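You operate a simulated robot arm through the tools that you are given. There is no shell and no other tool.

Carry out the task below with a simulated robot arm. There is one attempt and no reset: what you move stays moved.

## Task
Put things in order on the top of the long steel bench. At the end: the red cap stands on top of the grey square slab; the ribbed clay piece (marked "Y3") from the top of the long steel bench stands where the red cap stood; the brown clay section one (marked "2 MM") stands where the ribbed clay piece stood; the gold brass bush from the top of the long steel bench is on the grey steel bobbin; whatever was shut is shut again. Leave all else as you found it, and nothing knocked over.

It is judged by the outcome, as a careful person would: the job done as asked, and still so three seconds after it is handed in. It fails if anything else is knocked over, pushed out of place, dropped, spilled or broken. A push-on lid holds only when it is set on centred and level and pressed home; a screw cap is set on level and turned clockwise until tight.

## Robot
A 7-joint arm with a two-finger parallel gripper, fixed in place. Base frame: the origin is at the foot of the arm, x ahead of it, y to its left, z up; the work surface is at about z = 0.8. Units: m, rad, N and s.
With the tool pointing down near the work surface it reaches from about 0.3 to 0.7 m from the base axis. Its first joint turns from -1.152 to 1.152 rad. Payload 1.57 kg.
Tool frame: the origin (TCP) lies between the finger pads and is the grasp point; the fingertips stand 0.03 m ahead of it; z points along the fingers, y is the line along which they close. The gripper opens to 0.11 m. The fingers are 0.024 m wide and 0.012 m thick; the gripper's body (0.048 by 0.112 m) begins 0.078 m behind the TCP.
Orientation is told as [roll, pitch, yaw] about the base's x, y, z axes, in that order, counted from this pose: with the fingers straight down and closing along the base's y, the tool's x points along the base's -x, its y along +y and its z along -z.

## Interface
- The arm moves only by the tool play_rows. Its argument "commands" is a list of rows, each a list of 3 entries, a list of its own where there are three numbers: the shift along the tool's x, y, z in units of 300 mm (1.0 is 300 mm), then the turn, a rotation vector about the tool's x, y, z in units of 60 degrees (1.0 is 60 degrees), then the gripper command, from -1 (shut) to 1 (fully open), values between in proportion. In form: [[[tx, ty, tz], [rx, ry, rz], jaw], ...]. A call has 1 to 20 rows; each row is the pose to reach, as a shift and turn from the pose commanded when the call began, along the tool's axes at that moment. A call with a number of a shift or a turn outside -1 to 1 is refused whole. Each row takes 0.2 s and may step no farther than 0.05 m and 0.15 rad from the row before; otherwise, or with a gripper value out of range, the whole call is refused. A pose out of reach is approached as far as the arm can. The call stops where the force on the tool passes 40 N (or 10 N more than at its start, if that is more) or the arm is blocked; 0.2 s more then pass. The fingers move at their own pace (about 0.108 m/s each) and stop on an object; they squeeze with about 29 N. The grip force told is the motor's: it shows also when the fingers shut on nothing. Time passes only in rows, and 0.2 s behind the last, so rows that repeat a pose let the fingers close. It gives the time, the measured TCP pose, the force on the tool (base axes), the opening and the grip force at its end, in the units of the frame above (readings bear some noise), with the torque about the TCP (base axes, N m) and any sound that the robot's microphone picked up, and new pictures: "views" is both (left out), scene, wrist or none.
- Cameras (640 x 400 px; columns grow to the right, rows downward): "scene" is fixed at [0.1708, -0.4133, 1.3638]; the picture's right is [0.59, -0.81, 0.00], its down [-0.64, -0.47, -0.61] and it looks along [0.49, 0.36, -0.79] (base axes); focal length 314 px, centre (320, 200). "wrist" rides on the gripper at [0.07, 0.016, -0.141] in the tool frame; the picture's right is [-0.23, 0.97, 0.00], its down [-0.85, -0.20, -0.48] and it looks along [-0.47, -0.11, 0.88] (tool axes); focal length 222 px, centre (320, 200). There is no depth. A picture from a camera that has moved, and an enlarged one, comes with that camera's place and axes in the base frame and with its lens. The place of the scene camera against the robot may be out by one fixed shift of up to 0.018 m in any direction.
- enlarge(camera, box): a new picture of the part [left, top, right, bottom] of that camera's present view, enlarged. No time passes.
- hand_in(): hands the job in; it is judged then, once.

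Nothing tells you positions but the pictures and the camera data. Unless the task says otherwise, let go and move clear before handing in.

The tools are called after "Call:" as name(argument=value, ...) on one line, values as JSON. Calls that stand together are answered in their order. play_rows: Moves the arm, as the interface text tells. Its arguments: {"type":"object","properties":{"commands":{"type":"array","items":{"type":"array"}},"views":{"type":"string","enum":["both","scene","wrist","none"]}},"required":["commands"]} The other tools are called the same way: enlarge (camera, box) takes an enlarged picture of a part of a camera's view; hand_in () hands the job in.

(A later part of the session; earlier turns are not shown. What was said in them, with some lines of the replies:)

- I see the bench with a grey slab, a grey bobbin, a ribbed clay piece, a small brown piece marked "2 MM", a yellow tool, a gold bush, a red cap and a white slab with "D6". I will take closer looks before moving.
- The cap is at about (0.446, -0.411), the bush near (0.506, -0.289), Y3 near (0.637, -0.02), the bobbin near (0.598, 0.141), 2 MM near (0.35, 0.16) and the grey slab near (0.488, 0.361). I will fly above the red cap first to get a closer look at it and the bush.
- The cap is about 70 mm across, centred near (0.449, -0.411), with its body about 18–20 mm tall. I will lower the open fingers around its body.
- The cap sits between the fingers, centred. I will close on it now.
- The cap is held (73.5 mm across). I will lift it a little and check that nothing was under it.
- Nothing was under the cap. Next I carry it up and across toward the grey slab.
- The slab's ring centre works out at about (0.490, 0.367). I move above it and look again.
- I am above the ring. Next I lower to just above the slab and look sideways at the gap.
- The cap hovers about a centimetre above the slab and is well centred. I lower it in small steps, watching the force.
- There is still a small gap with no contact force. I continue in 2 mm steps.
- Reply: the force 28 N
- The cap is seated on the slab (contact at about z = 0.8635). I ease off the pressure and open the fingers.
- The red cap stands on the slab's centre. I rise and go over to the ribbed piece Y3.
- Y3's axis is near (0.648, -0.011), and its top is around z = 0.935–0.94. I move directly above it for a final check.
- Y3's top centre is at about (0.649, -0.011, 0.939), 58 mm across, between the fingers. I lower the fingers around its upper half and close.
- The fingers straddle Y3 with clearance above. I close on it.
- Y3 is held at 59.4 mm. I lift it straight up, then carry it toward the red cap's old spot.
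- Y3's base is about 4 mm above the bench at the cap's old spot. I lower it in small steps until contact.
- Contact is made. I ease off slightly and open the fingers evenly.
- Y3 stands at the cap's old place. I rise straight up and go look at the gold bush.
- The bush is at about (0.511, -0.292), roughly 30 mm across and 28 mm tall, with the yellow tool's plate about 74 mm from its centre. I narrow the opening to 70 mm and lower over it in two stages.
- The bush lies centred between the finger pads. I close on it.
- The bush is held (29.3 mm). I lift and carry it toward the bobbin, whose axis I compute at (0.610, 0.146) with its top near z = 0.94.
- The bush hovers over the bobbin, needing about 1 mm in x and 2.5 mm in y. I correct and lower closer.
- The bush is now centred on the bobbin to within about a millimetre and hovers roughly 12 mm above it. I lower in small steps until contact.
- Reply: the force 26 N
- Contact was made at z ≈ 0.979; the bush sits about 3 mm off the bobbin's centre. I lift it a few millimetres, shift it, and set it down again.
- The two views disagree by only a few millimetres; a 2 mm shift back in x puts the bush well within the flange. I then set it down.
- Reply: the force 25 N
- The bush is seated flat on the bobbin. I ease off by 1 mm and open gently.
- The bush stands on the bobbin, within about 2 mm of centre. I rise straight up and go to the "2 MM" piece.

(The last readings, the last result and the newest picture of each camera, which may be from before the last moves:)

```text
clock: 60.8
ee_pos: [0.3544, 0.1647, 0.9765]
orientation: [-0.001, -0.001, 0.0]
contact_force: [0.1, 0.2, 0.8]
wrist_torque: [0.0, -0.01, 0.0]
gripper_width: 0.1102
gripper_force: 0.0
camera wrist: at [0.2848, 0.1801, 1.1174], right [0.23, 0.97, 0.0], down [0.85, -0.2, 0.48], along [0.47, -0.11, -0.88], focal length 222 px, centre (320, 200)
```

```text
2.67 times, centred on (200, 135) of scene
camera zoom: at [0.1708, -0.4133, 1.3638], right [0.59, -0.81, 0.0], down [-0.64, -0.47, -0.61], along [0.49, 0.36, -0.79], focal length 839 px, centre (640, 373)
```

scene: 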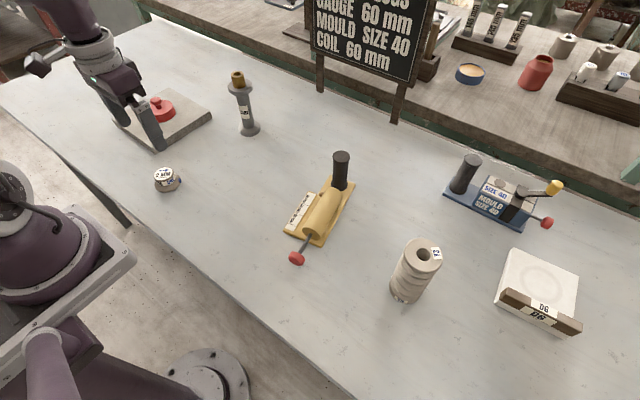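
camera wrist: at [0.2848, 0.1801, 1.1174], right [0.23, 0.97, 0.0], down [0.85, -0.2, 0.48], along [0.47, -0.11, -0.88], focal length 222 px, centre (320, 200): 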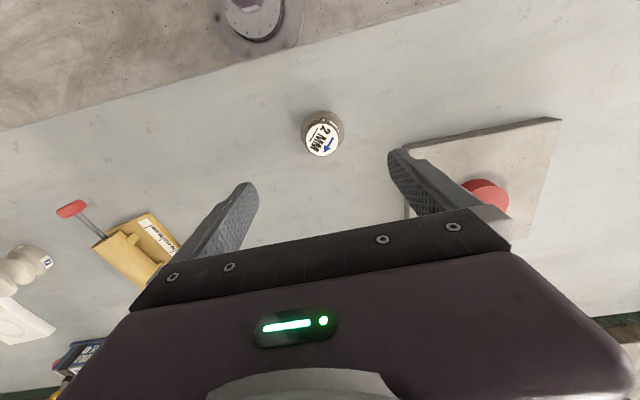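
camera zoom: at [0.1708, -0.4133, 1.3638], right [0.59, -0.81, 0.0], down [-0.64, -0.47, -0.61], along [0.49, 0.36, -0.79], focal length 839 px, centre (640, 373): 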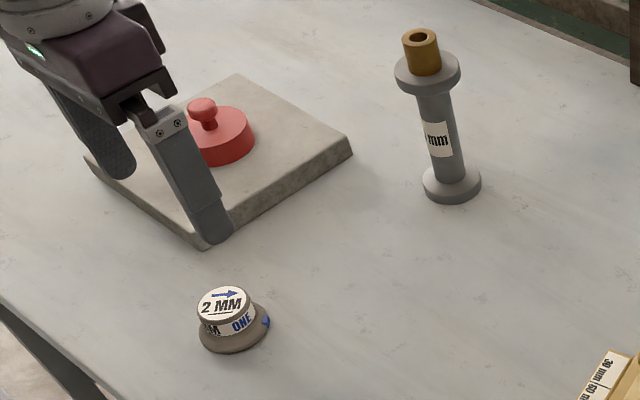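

The "2 MM" piece is at about (0.350, 0.168): a 42 mm stem about 38 mm tall on a 59 mm flange. I narrow the opening to 70 mm and lower toward it, staying above the flange.

Call:
play_rows(commands=[[[0.013, 0.013, 0.06], [0, 0, 0], 0.27], [[0.013, 0.013, 0.16], [0, 0, 0], 0.27], [[0.013, 0.013, 0.26], [0, 0, 0], 0.27], [[0.013, 0.013, 0.33], [0, 0, 0], 0.27], [[0.013, 0.013, 0.34], [0, 0, 0], 0.27], [[0.013, 0.013, 0.34], [0, 0, 0], 0.27]], views="wrist")

Call:
enlarge(camera="wrist", box=[240, 100, 400, 220])

Call:
enlarge(camera="scene", box=[120, 120, 220, 210])

```text
clock: 62.2
ee_pos: [0.3496, 0.1679, 0.8761]
orientation: [0.001, 0.0, 0.0]
contact_force: [-0.4, 0.1, -0.2]
wrist_torque: [0.03, -0.01, 0.0]
gripper_width: 0.0697
gripper_force: 0.0
camera wrist: at [0.2794, 0.1835, 1.0156], right [0.23, 0.97, 0.0], down [0.85, -0.2, 0.48], along [0.47, -0.11, -0.88], focal length 222 px, centre (320, 200)
```

wrist: 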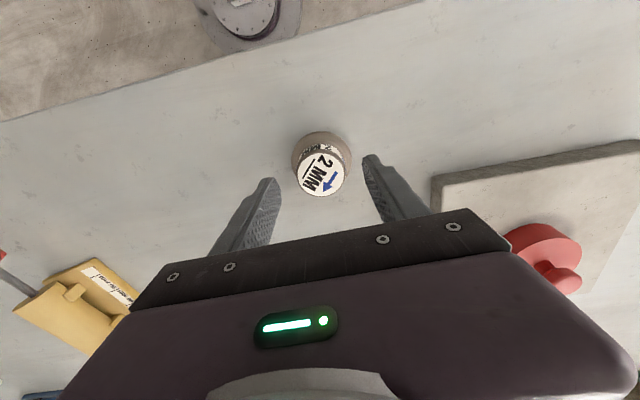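

```text
3.33 times, centred on (320, 160) of wrist
camera zoom: at [0.2794, 0.1835, 1.0156], right [0.23, 0.97, 0.0], down [0.85, -0.2, 0.48], along [0.47, -0.11, -0.88], focal length 740 px, centre (320, 333)
```

zoom: 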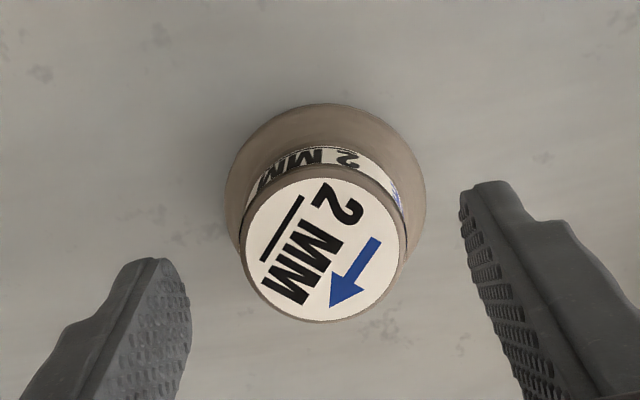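

```text
4.44 times, centred on (170, 165) of scene
camera zoom: at [0.1708, -0.4133, 1.3638], right [0.59, -0.81, 0.0], down [-0.64, -0.47, -0.61], along [0.49, 0.36, -0.79], focal length 1398 px, centre (987, 356)
```

zoom: 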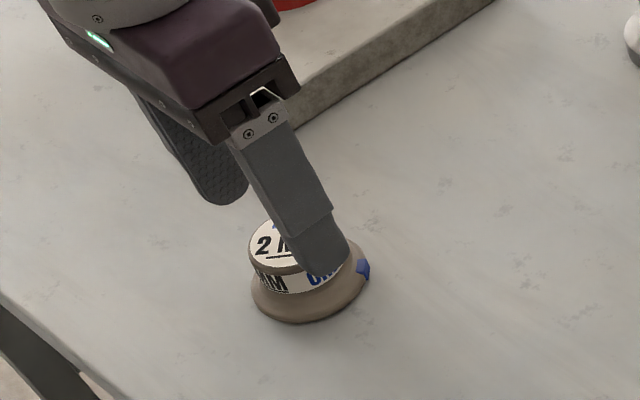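

Call:
play_rows(commands=[[[0.001, 0.003, 0.04], [0, 0, 0], 0.27], [[0.001, 0.003, 0.08], [0, 0, 0], 0.27], [[0.001, 0.003, 0.098], [0, 0, 0], 0.27], [[0.001, 0.003, 0.098], [0, 0, 0], 0.27]], views="wrist")

Call:
enlarge(camera="wrist", box=[240, 100, 400, 220])

Call:
enlarge(camera="scene", box=[130, 140, 210, 210])

```text
clock: 63.2
ee_pos: [0.3506, 0.1692, 0.8444]
orientation: [0.0, 0.001, -0.003]
contact_force: [0.2, 0.4, 0.3]
wrist_torque: [0.0, -0.02, 0.03]
gripper_width: 0.0699
gripper_force: 0.2
camera wrist: at [0.28, 0.184, 0.9854], right [0.23, 0.97, 0.0], down [0.85, -0.2, 0.48], along [0.47, -0.11, -0.88], focal length 222 px, centre (320, 200)
```

wrist: 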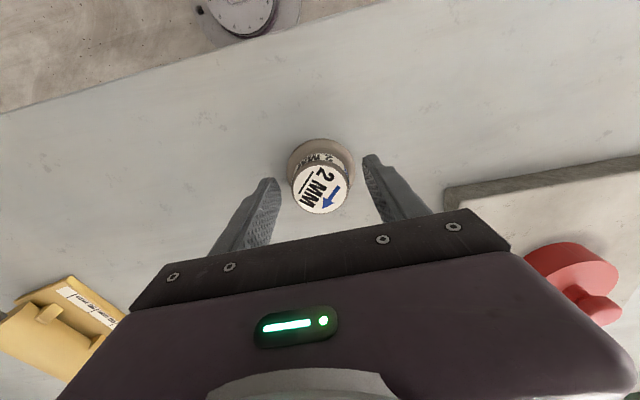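

```text
3.33 times, centred on (320, 160) of wrist
camera zoom: at [0.28, 0.184, 0.9854], right [0.23, 0.97, 0.0], down [0.85, -0.2, 0.48], along [0.47, -0.11, -0.88], focal length 740 px, centre (320, 333)
```

zoom: 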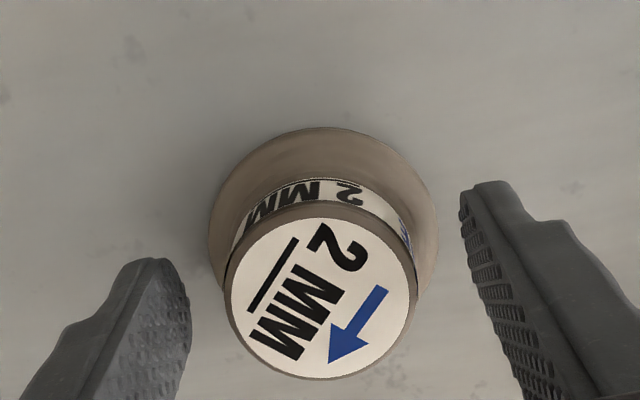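

```text
5.71 times, centred on (170, 175) of scene
camera zoom: at [0.1708, -0.4133, 1.3638], right [0.59, -0.81, 0.0], down [-0.64, -0.47, -0.61], along [0.49, 0.36, -0.79], focal length 1797 px, centre (1177, 343)
```

zoom: 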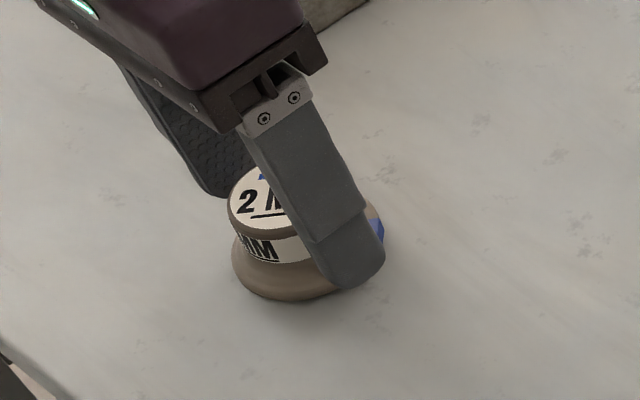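

The fingers are on either side of the stem, just above the flange. I raise 1.5 mm to stay clear of the blue tab and close.

Call:
play_rows(commands=[[[0, 0, -0.005], [0, 0, 0], 0.27], [[0, 0, -0.005], [0, 0, 0], 0.0], [[0, 0, -0.005], [0, 0, 0], -1], [[0, 0, -0.005], [0, 0, 0], -1], [[0, 0, -0.005], [0, 0, 0], -1], [[0, 0, -0.005], [0, 0, 0], -1]], views="wrist")

Call:
enlarge(camera="wrist", box=[240, 100, 400, 220])

Call:
enlarge(camera="scene", box=[130, 140, 210, 210])

```text
clock: 64.6
ee_pos: [0.3508, 0.1688, 0.8466]
orientation: [-0.001, -0.001, 0.0]
contact_force: [1.6, 0.8, 3.3]
wrist_torque: [0.03, -0.05, -0.01]
gripper_width: 0.0428
gripper_force: 29.2
camera wrist: at [0.2803, 0.184, 0.9878], right [0.23, 0.97, 0.0], down [0.85, -0.2, 0.48], along [0.47, -0.11, -0.88], focal length 222 px, centre (320, 200)
```

wrist: 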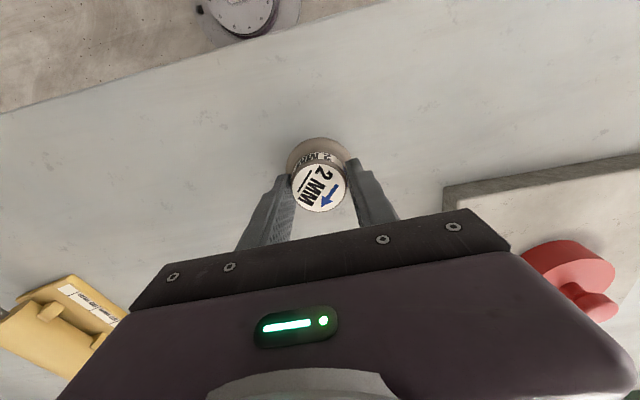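

```text
3.33 times, centred on (320, 160) of wrist
camera zoom: at [0.2803, 0.184, 0.9878], right [0.23, 0.97, 0.0], down [0.85, -0.2, 0.48], along [0.47, -0.11, -0.88], focal length 740 px, centre (320, 333)
```

zoom: 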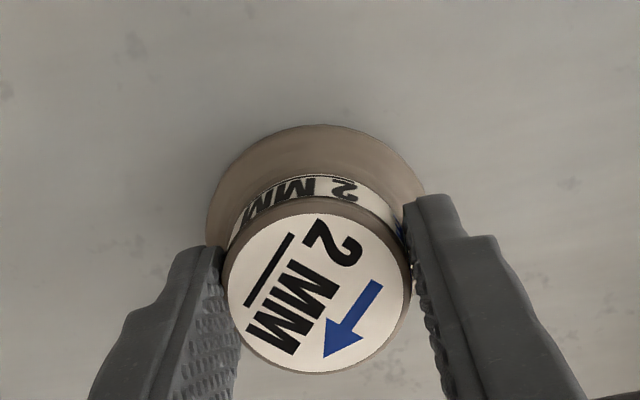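

```text
5.71 times, centred on (170, 175) of scene
camera zoom: at [0.1708, -0.4133, 1.3638], right [0.59, -0.81, 0.0], down [-0.64, -0.47, -0.61], along [0.49, 0.36, -0.79], focal length 1797 px, centre (1177, 343)
```

zoom: 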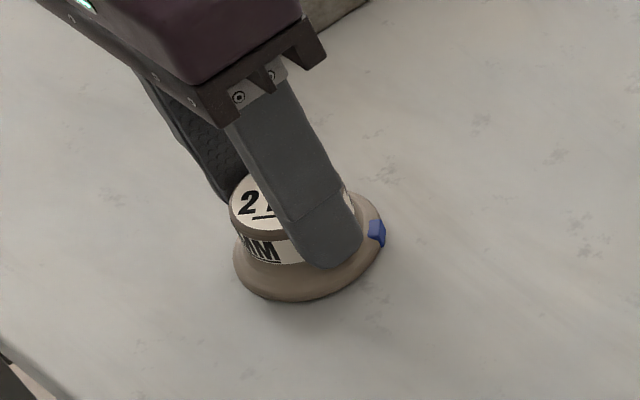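

The "2 MM" piece is held at 42.8 mm. I lift it slightly and check.

Call:
play_rows(commands=[[[0, 0, -0.01], [0, 0, 0], -1], [[0, 0, -0.04], [0, 0, 0], -1], [[0, 0, -0.1], [0, 0, 0], -1], [[0, 0, -0.1], [0, 0, 0], -1]], views="both")

Call:
enlarge(camera="scene", box=[130, 120, 210, 200])

```text
clock: 65.6
ee_pos: [0.3502, 0.1703, 0.8779]
orientation: [0.0, 0.0, 0.0]
contact_force: [0.1, -0.1, -1.5]
wrist_torque: [-0.01, 0.0, -0.01]
gripper_width: 0.0431
gripper_force: 28.4
camera wrist: at [0.2813, 0.185, 1.0183], right [0.23, 0.97, 0.0], down [0.86, -0.2, 0.48], along [0.47, -0.11, -0.88], focal length 222 px, centre (320, 200)
```

scene: 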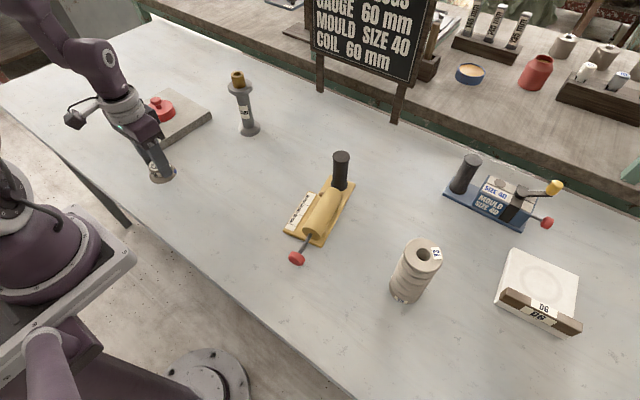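
wrist: 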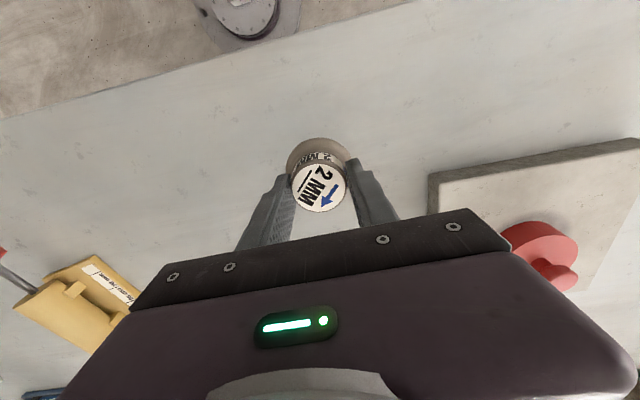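

```text
5.00 times, centred on (170, 160) of scene
camera zoom: at [0.1708, -0.4133, 1.3638], right [0.59, -0.81, 0.0], down [-0.64, -0.47, -0.61], along [0.49, 0.36, -0.79], focal length 1573 px, centre (1070, 400)
```

zoom: 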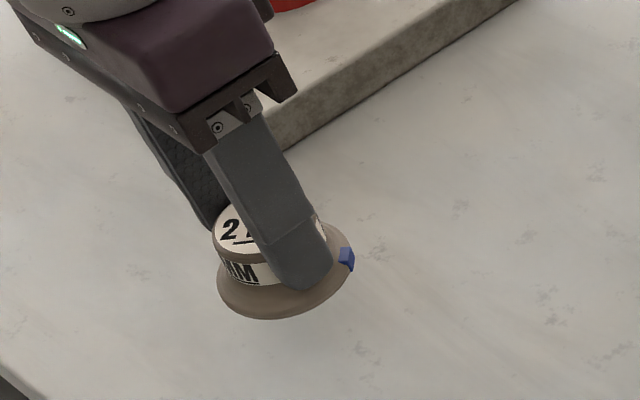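

It came up cleanly. I carry it high across to where Y3 stood, (0.648, -0.011).

Call:
play_rows(commands=[[[0, 0, -0.12], [0, 0, 0], -1], [[0, 0, -0.26], [0, 0, 0], -1], [[0, 0, -0.4], [0, 0, 0], -1], [[0, 0, -0.52], [0, 0, 0], -1], [[-0.06, -0.04, -0.577], [0, 0, 0], -1], [[-0.17, -0.1, -0.577], [0, 0, 0], -1], [[-0.28, -0.17, -0.577], [0, 0, 0], -1], [[-0.39, -0.235, -0.577], [0, 0, 0], -1], [[-0.5, -0.3, -0.577], [0, 0, 0], -1], [[-0.61, -0.37, -0.577], [0, 0, 0], -1], [[-0.72, -0.435, -0.577], [0, 0, 0], -1], [[-0.83, -0.5, -0.577], [0, 0, 0], -1], [[-0.92, -0.56, -0.577], [0, 0, 0], -1], [[-0.992, -0.6, -0.577], [0, 0, 0], -1], [[-0.992, -0.6, -0.577], [0, 0, 0], -1]], views="both")

```text
clock: 68.8
ee_pos: [0.6487, -0.0096, 1.0493]
orientation: [-0.001, -0.001, 0.001]
contact_force: [-0.1, -1.1, -1.6]
wrist_torque: [-0.01, -0.02, 0.01]
gripper_width: 0.0426
gripper_force: 28.6
camera wrist: at [0.5797, 0.0063, 1.1902], right [0.23, 0.97, 0.0], down [0.86, -0.2, 0.48], along [0.47, -0.11, -0.88], focal length 222 px, centre (320, 200)
```

scene: 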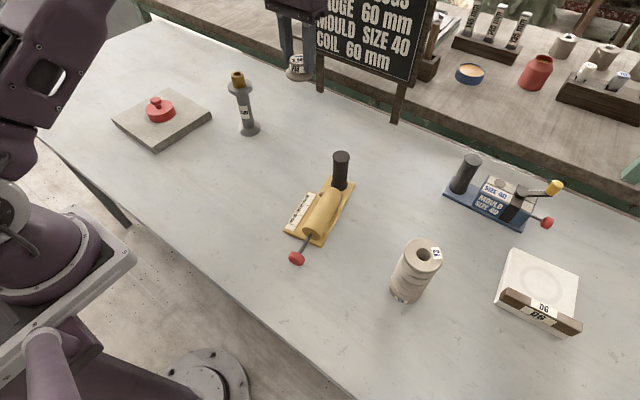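
wrist: 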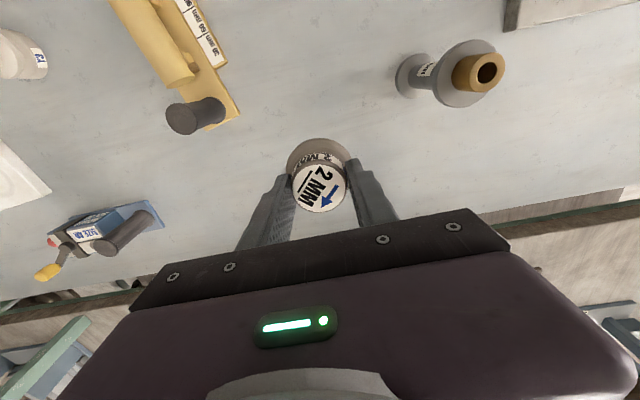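

Call:
play_rows(commands=[[[0.003, -0.004, 0.1], [0, 0, 0], -1], [[0.003, -0.004, 0.22], [0, 0, 0], -1], [[0.003, -0.004, 0.34], [0, 0, 0], -1], [[0.003, -0.004, 0.46], [0, 0, 0], -1], [[0.003, -0.004, 0.56], [0, 0, 0], -1], [[0.003, -0.004, 0.62], [0, 0, 0], -1], [[0.003, -0.004, 0.65], [0, 0, 0], -1], [[0.003, -0.004, 0.65], [0, 0, 0], -1]], views="both")

Call:
enlarge(camera="scene", box=[240, 60, 360, 170])

```text
clock: 70.6
ee_pos: [0.6457, -0.0145, 0.8548]
orientation: [-0.001, 0.0, 0.0]
contact_force: [-0.3, 0.5, -0.7]
wrist_torque: [-0.02, -0.03, -0.02]
gripper_width: 0.0429
gripper_force: 28.8
camera wrist: at [0.5771, 0.0011, 0.9967], right [0.23, 0.97, 0.0], down [0.86, -0.2, 0.48], along [0.47, -0.11, -0.88], focal length 222 px, centre (320, 200)
```

scene: 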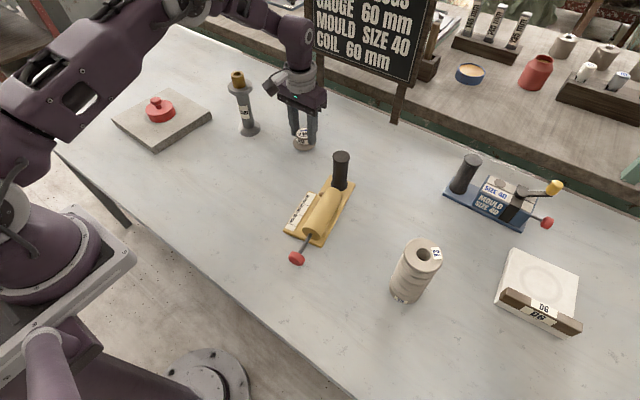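
wrist: 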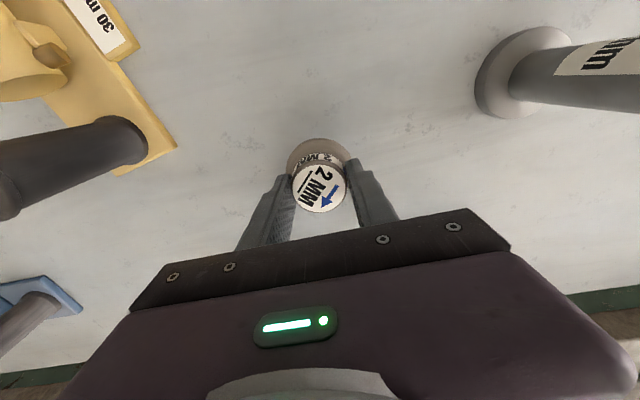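

```text
3.64 times, centred on (300, 115) of scene
camera zoom: at [0.1708, -0.4133, 1.3638], right [0.59, -0.81, 0.0], down [-0.64, -0.47, -0.61], along [0.49, 0.36, -0.79], focal length 1144 px, centre (393, 509)
```

zoom: 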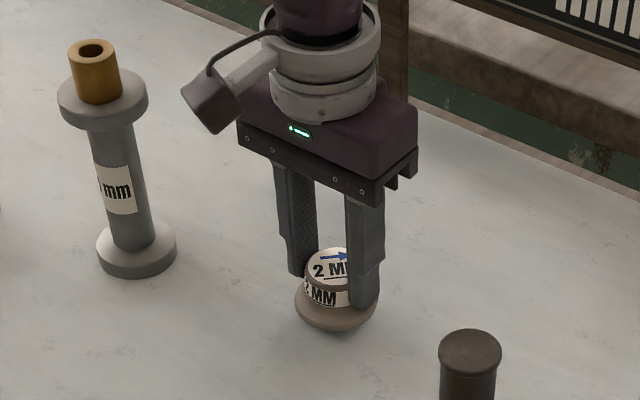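

The piece is about 8 mm above the bench; I am ~2–3 mm short in x and y relative to Y3's old spot, so I correct and lower.

Call:
play_rows(commands=[[[-0.008, 0.01, 0.006], [0, 0, 0], -1], [[-0.008, 0.01, 0.013], [0, 0, 0], -1], [[-0.008, 0.01, 0.013], [0, 0, 0], -1], [[-0.008, 0.01, 0.013], [0, 0, 0], -1]], views="none")

Call:
enlarge(camera="scene", box=[220, 60, 340, 170])

```text
clock: 71.6
ee_pos: [0.649, -0.0103, 0.8522]
orientation: [0.001, 0.001, -0.001]
contact_force: [-0.6, 0.5, -2.1]
wrist_torque: [-0.02, 0.0, -0.01]
gripper_width: 0.0427
gripper_force: 28.5
```

```text
3.64 times, centred on (280, 115) of scene
camera zoom: at [0.1708, -0.4133, 1.3638], right [0.59, -0.81, 0.0], down [-0.64, -0.47, -0.61], along [0.49, 0.36, -0.79], focal length 1144 px, centre (466, 509)
```

zoom: 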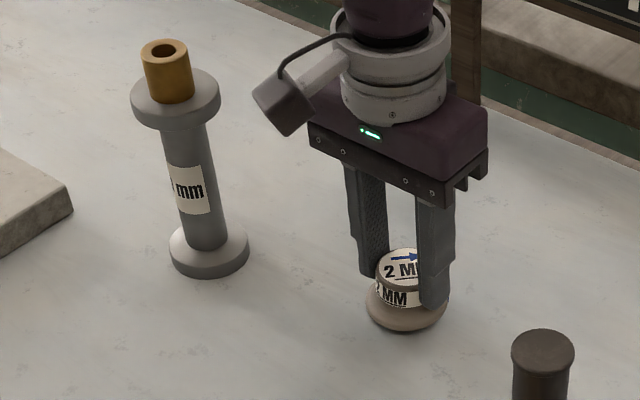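

The flange outline now coincides with Y3's old footprint. I lower the last few millimetres in small steps.

Call:
play_rows(commands=[[[0, 0, 0.005], [0, 0, 0], -1], [[0, 0, 0.01], [0, 0, 0], -1], [[0, 0, 0.01], [0, 0, 0], -1]], views="none")

Call:
play_rows(commands=[[[0, 0, 0.003], [0, 0, 0], -1], [[0, 0, 0.003], [0, 0, 0], -1]], views="none")

Call:
play_rows(commands=[[[0, 0, 0.003], [0, 0, 0], -1], [[0, 0, 0.003], [0, 0, 0], -1]], views="none")

```text
clock: 72.4
ee_pos: [0.6494, -0.0101, 0.8477]
orientation: [-0.001, -0.001, 0.0]
contact_force: [0.0, -0.5, -0.6]
wrist_torque: [-0.01, -0.01, -0.02]
gripper_width: 0.0429
gripper_force: 29.2
```

```text
clock: 73.0
ee_pos: [0.6498, -0.011, 0.8468]
orientation: [-0.001, -0.001, -0.001]
contact_force: [-0.5, -0.4, -2.3]
wrist_torque: [-0.01, -0.02, 0.03]
gripper_width: 0.043
gripper_force: 28.4
```

```text
clock: 73.6
ee_pos: [0.6493, -0.0102, 0.8472]
orientation: [-0.001, -0.001, -0.001]
contact_force: [0.6, 0.0, -1.1]
wrist_torque: [-0.02, 0.02, 0.01]
gripper_width: 0.0429
gripper_force: 29.1
```

Call:
play_rows(commands=[[[0, 0, 0.003], [0, 0, 0], -1], [[0, 0, 0.003], [0, 0, 0], -1]], views="none")

Call:
play_rows(commands=[[[0, 0, 0.003], [0, 0, 0], -1], [[0, 0, 0.003], [0, 0, 0], -1]], views="none")

```text
clock: 74.2
ee_pos: [0.6496, -0.0107, 0.8465]
orientation: [0.0, -0.002, -0.003]
contact_force: [-6.6, 1.0, 16.7]
wrist_torque: [0.09, 0.21, -0.03]
gripper_width: 0.0427
gripper_force: 29.3
```

```text
clock: 74.8
ee_pos: [0.6516, -0.0111, 0.8467]
orientation: [0.001, -0.002, -0.001]
contact_force: [-8.4, -1.5, 27.8]
wrist_torque: [-0.01, 0.18, 0.01]
gripper_width: 0.043
gripper_force: 28.9
```

The piece is seated. I ease off by about 1.5 mm and open gently to 70 mm.

Call:
play_rows(commands=[[[0, 0, -0.005], [0, 0, 0], -1], [[0, 0, -0.005], [0, 0, 0], -0.15], [[0, 0, -0.005], [0, 0, 0], 0.0], [[0, 0, -0.005], [0, 0, 0], 0.3], [[0, 0, -0.005], [0, 0, 0], 0.4], [[0, 0, -0.005], [0, 0, 0], 0.4]], views="both")

Call:
enlarge(camera="scene", box=[220, 60, 340, 170])

Call:
enlarge(camera="wrist", box=[240, 100, 400, 220])

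```text
clock: 76.2
ee_pos: [0.6499, -0.0098, 0.8454]
orientation: [0.0, 0.0, 0.0]
contact_force: [0.1, -0.4, 0.8]
wrist_torque: [0.01, -0.03, 0.01]
gripper_width: 0.077
gripper_force: 0.0
camera wrist: at [0.5802, 0.0054, 0.9869], right [0.23, 0.97, 0.0], down [0.85, -0.2, 0.48], along [0.47, -0.11, -0.88], focal length 222 px, centre (320, 200)
```

scene: 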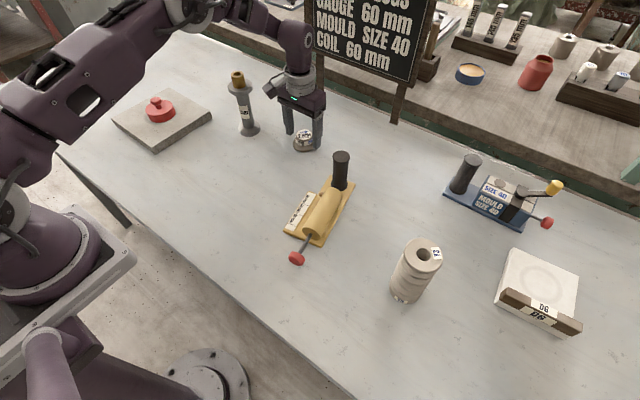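
wrist: 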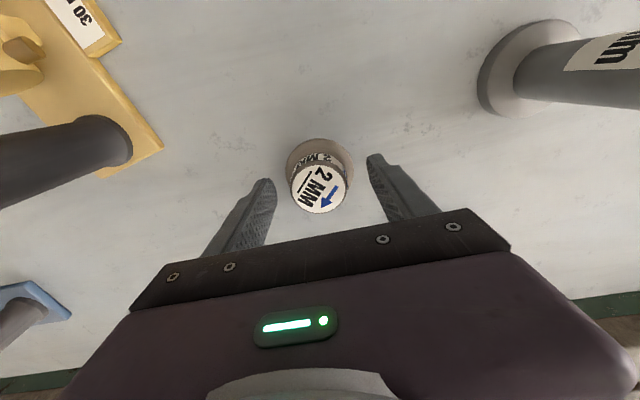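

```text
3.64 times, centred on (280, 115) of scene
camera zoom: at [0.1708, -0.4133, 1.3638], right [0.59, -0.81, 0.0], down [-0.64, -0.47, -0.61], along [0.49, 0.36, -0.79], focal length 1144 px, centre (466, 509)
```

zoom: 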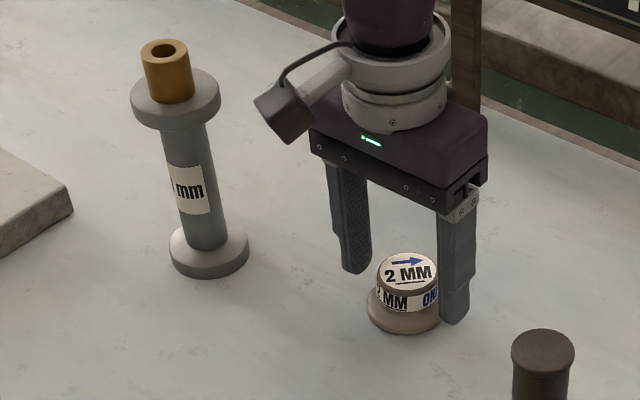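

```text
3.33 times, centred on (320, 160) of wrist
camera zoom: at [0.5802, 0.0054, 0.9869], right [0.23, 0.97, 0.0], down [0.85, -0.2, 0.48], along [0.47, -0.11, -0.88], focal length 740 px, centre (320, 333)
```

zoom: 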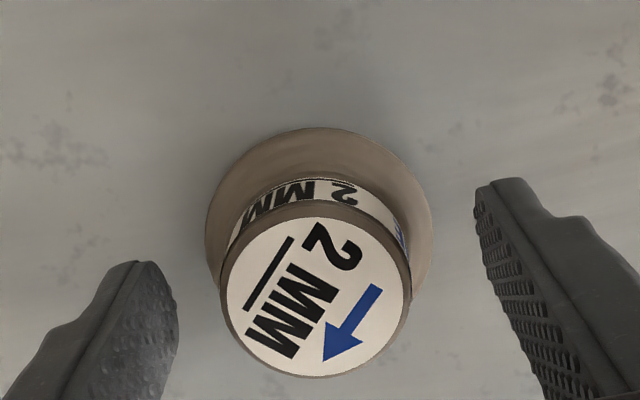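

The "2 MM" piece stands on Y3's old footprint. I rise straight up and withdraw to a clear pose to inspect everything.

Call:
play_rows(commands=[[[0, 0, -0.05], [0, 0, 0], 0.4], [[0, 0, -0.17], [0, 0, 0], 0.4], [[0, 0, -0.31], [0, 0, 0], 0.4], [[0, 0, -0.45], [0, 0, 0], 0.6], [[0, 0, -0.59], [0, 0, 0], 1], [[0.04, -0.02, -0.7], [0, 0, 0], 1], [[0.15, -0.06, -0.78], [0, 0, 0], 1], [[0.28, -0.1, -0.82], [0, 0, 0], 1], [[0.41, -0.15, -0.82], [0, 0, 0], 1], [[0.54, -0.2, -0.82], [0, 0, 0], 1], [[0.67, -0.27, -0.82], [0, 0, 0], 1], [[0.8, -0.36, -0.82], [0, 0, 0], 1], [[0.8, -0.36, -0.82], [0, 0, 0], 1]], views="both")

Call:
enlarge(camera="scene", box=[100, 50, 340, 200])

Call:
enlarge(camera="scene", box=[280, 140, 600, 340])

```text
clock: 79.0
ee_pos: [0.408, -0.1188, 1.0903]
orientation: [0.0, 0.001, -0.001]
contact_force: [-0.3, -0.1, 0.3]
wrist_torque: [0.02, 0.01, -0.01]
gripper_width: 0.11
gripper_force: 0.0
camera wrist: at [0.3388, -0.1043, 1.2317], right [0.23, 0.97, 0.0], down [0.85, -0.2, 0.48], along [0.47, -0.11, -0.88], focal length 222 px, centre (320, 200)
```

scene: 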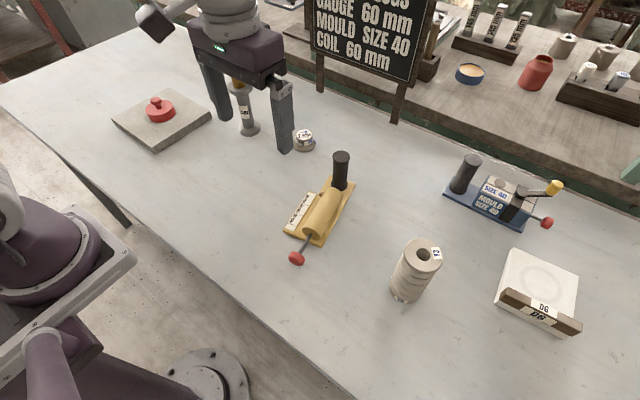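
wrist: 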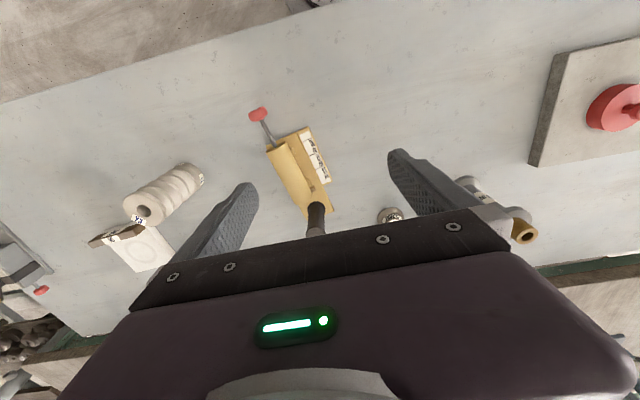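

```text
2.67 times, centred on (220, 125) of scene
camera zoom: at [0.1708, -0.4133, 1.3638], right [0.59, -0.81, 0.0], down [-0.64, -0.47, -0.61], along [0.49, 0.36, -0.79], focal length 839 px, centre (587, 400)
```

zoom: 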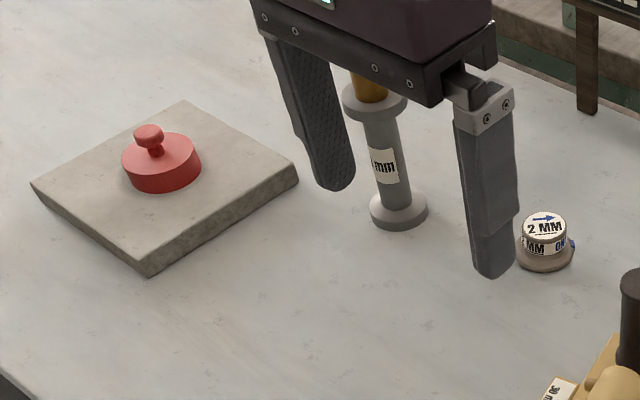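

```text
2.00 times, centred on (440, 240) of scene
camera zoom: at [0.1708, -0.4133, 1.3638], right [0.59, -0.81, 0.0], down [-0.64, -0.47, -0.61], along [0.49, 0.36, -0.79], focal length 629 px, centre (80, 120)
```

zoom: 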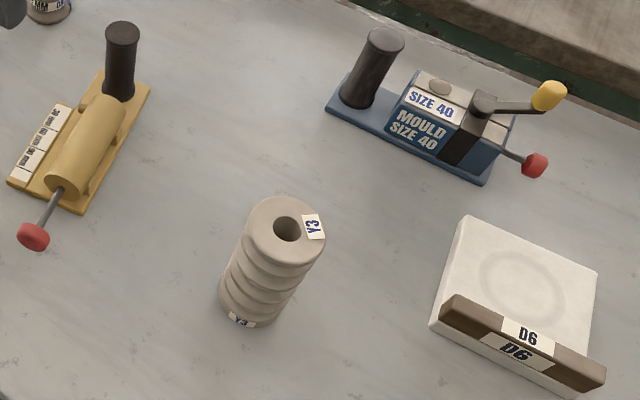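

Everything looks in place: the red cap is on the grey slab, Y3 is on the cap's old spot, "2 MM" is on Y3's old spot, and the bush is on the bobbin. Nothing else has moved and nothing was left open, so I hand in.

Call:
hand_in()

```text
The job is handed in.
```

The bench is set out as asked and the job is handed in; the result of the judging has not come back. As last seen in the pictures before handing in:

- **Red cap:** it stands on the grey square slab, over the ring mark at its centre.
- **Ribbed clay piece (Y3):** it stands where the red cap stood, within about 2–3 mm.
- **Brown clay section one (2 MM):** it stands on Y3's old footprint, matched against the earlier picture.
- **Gold brass bush:** it rests flat on top of the grey steel bobbin, about 2 mm off centre.

I opened nothing, and there was nothing under the red cap when I lifted it, so nothing needed shutting again. Everything else on the bench looked as I found it, with nothing knocked over. The gripper was open and clear of the work at the end.
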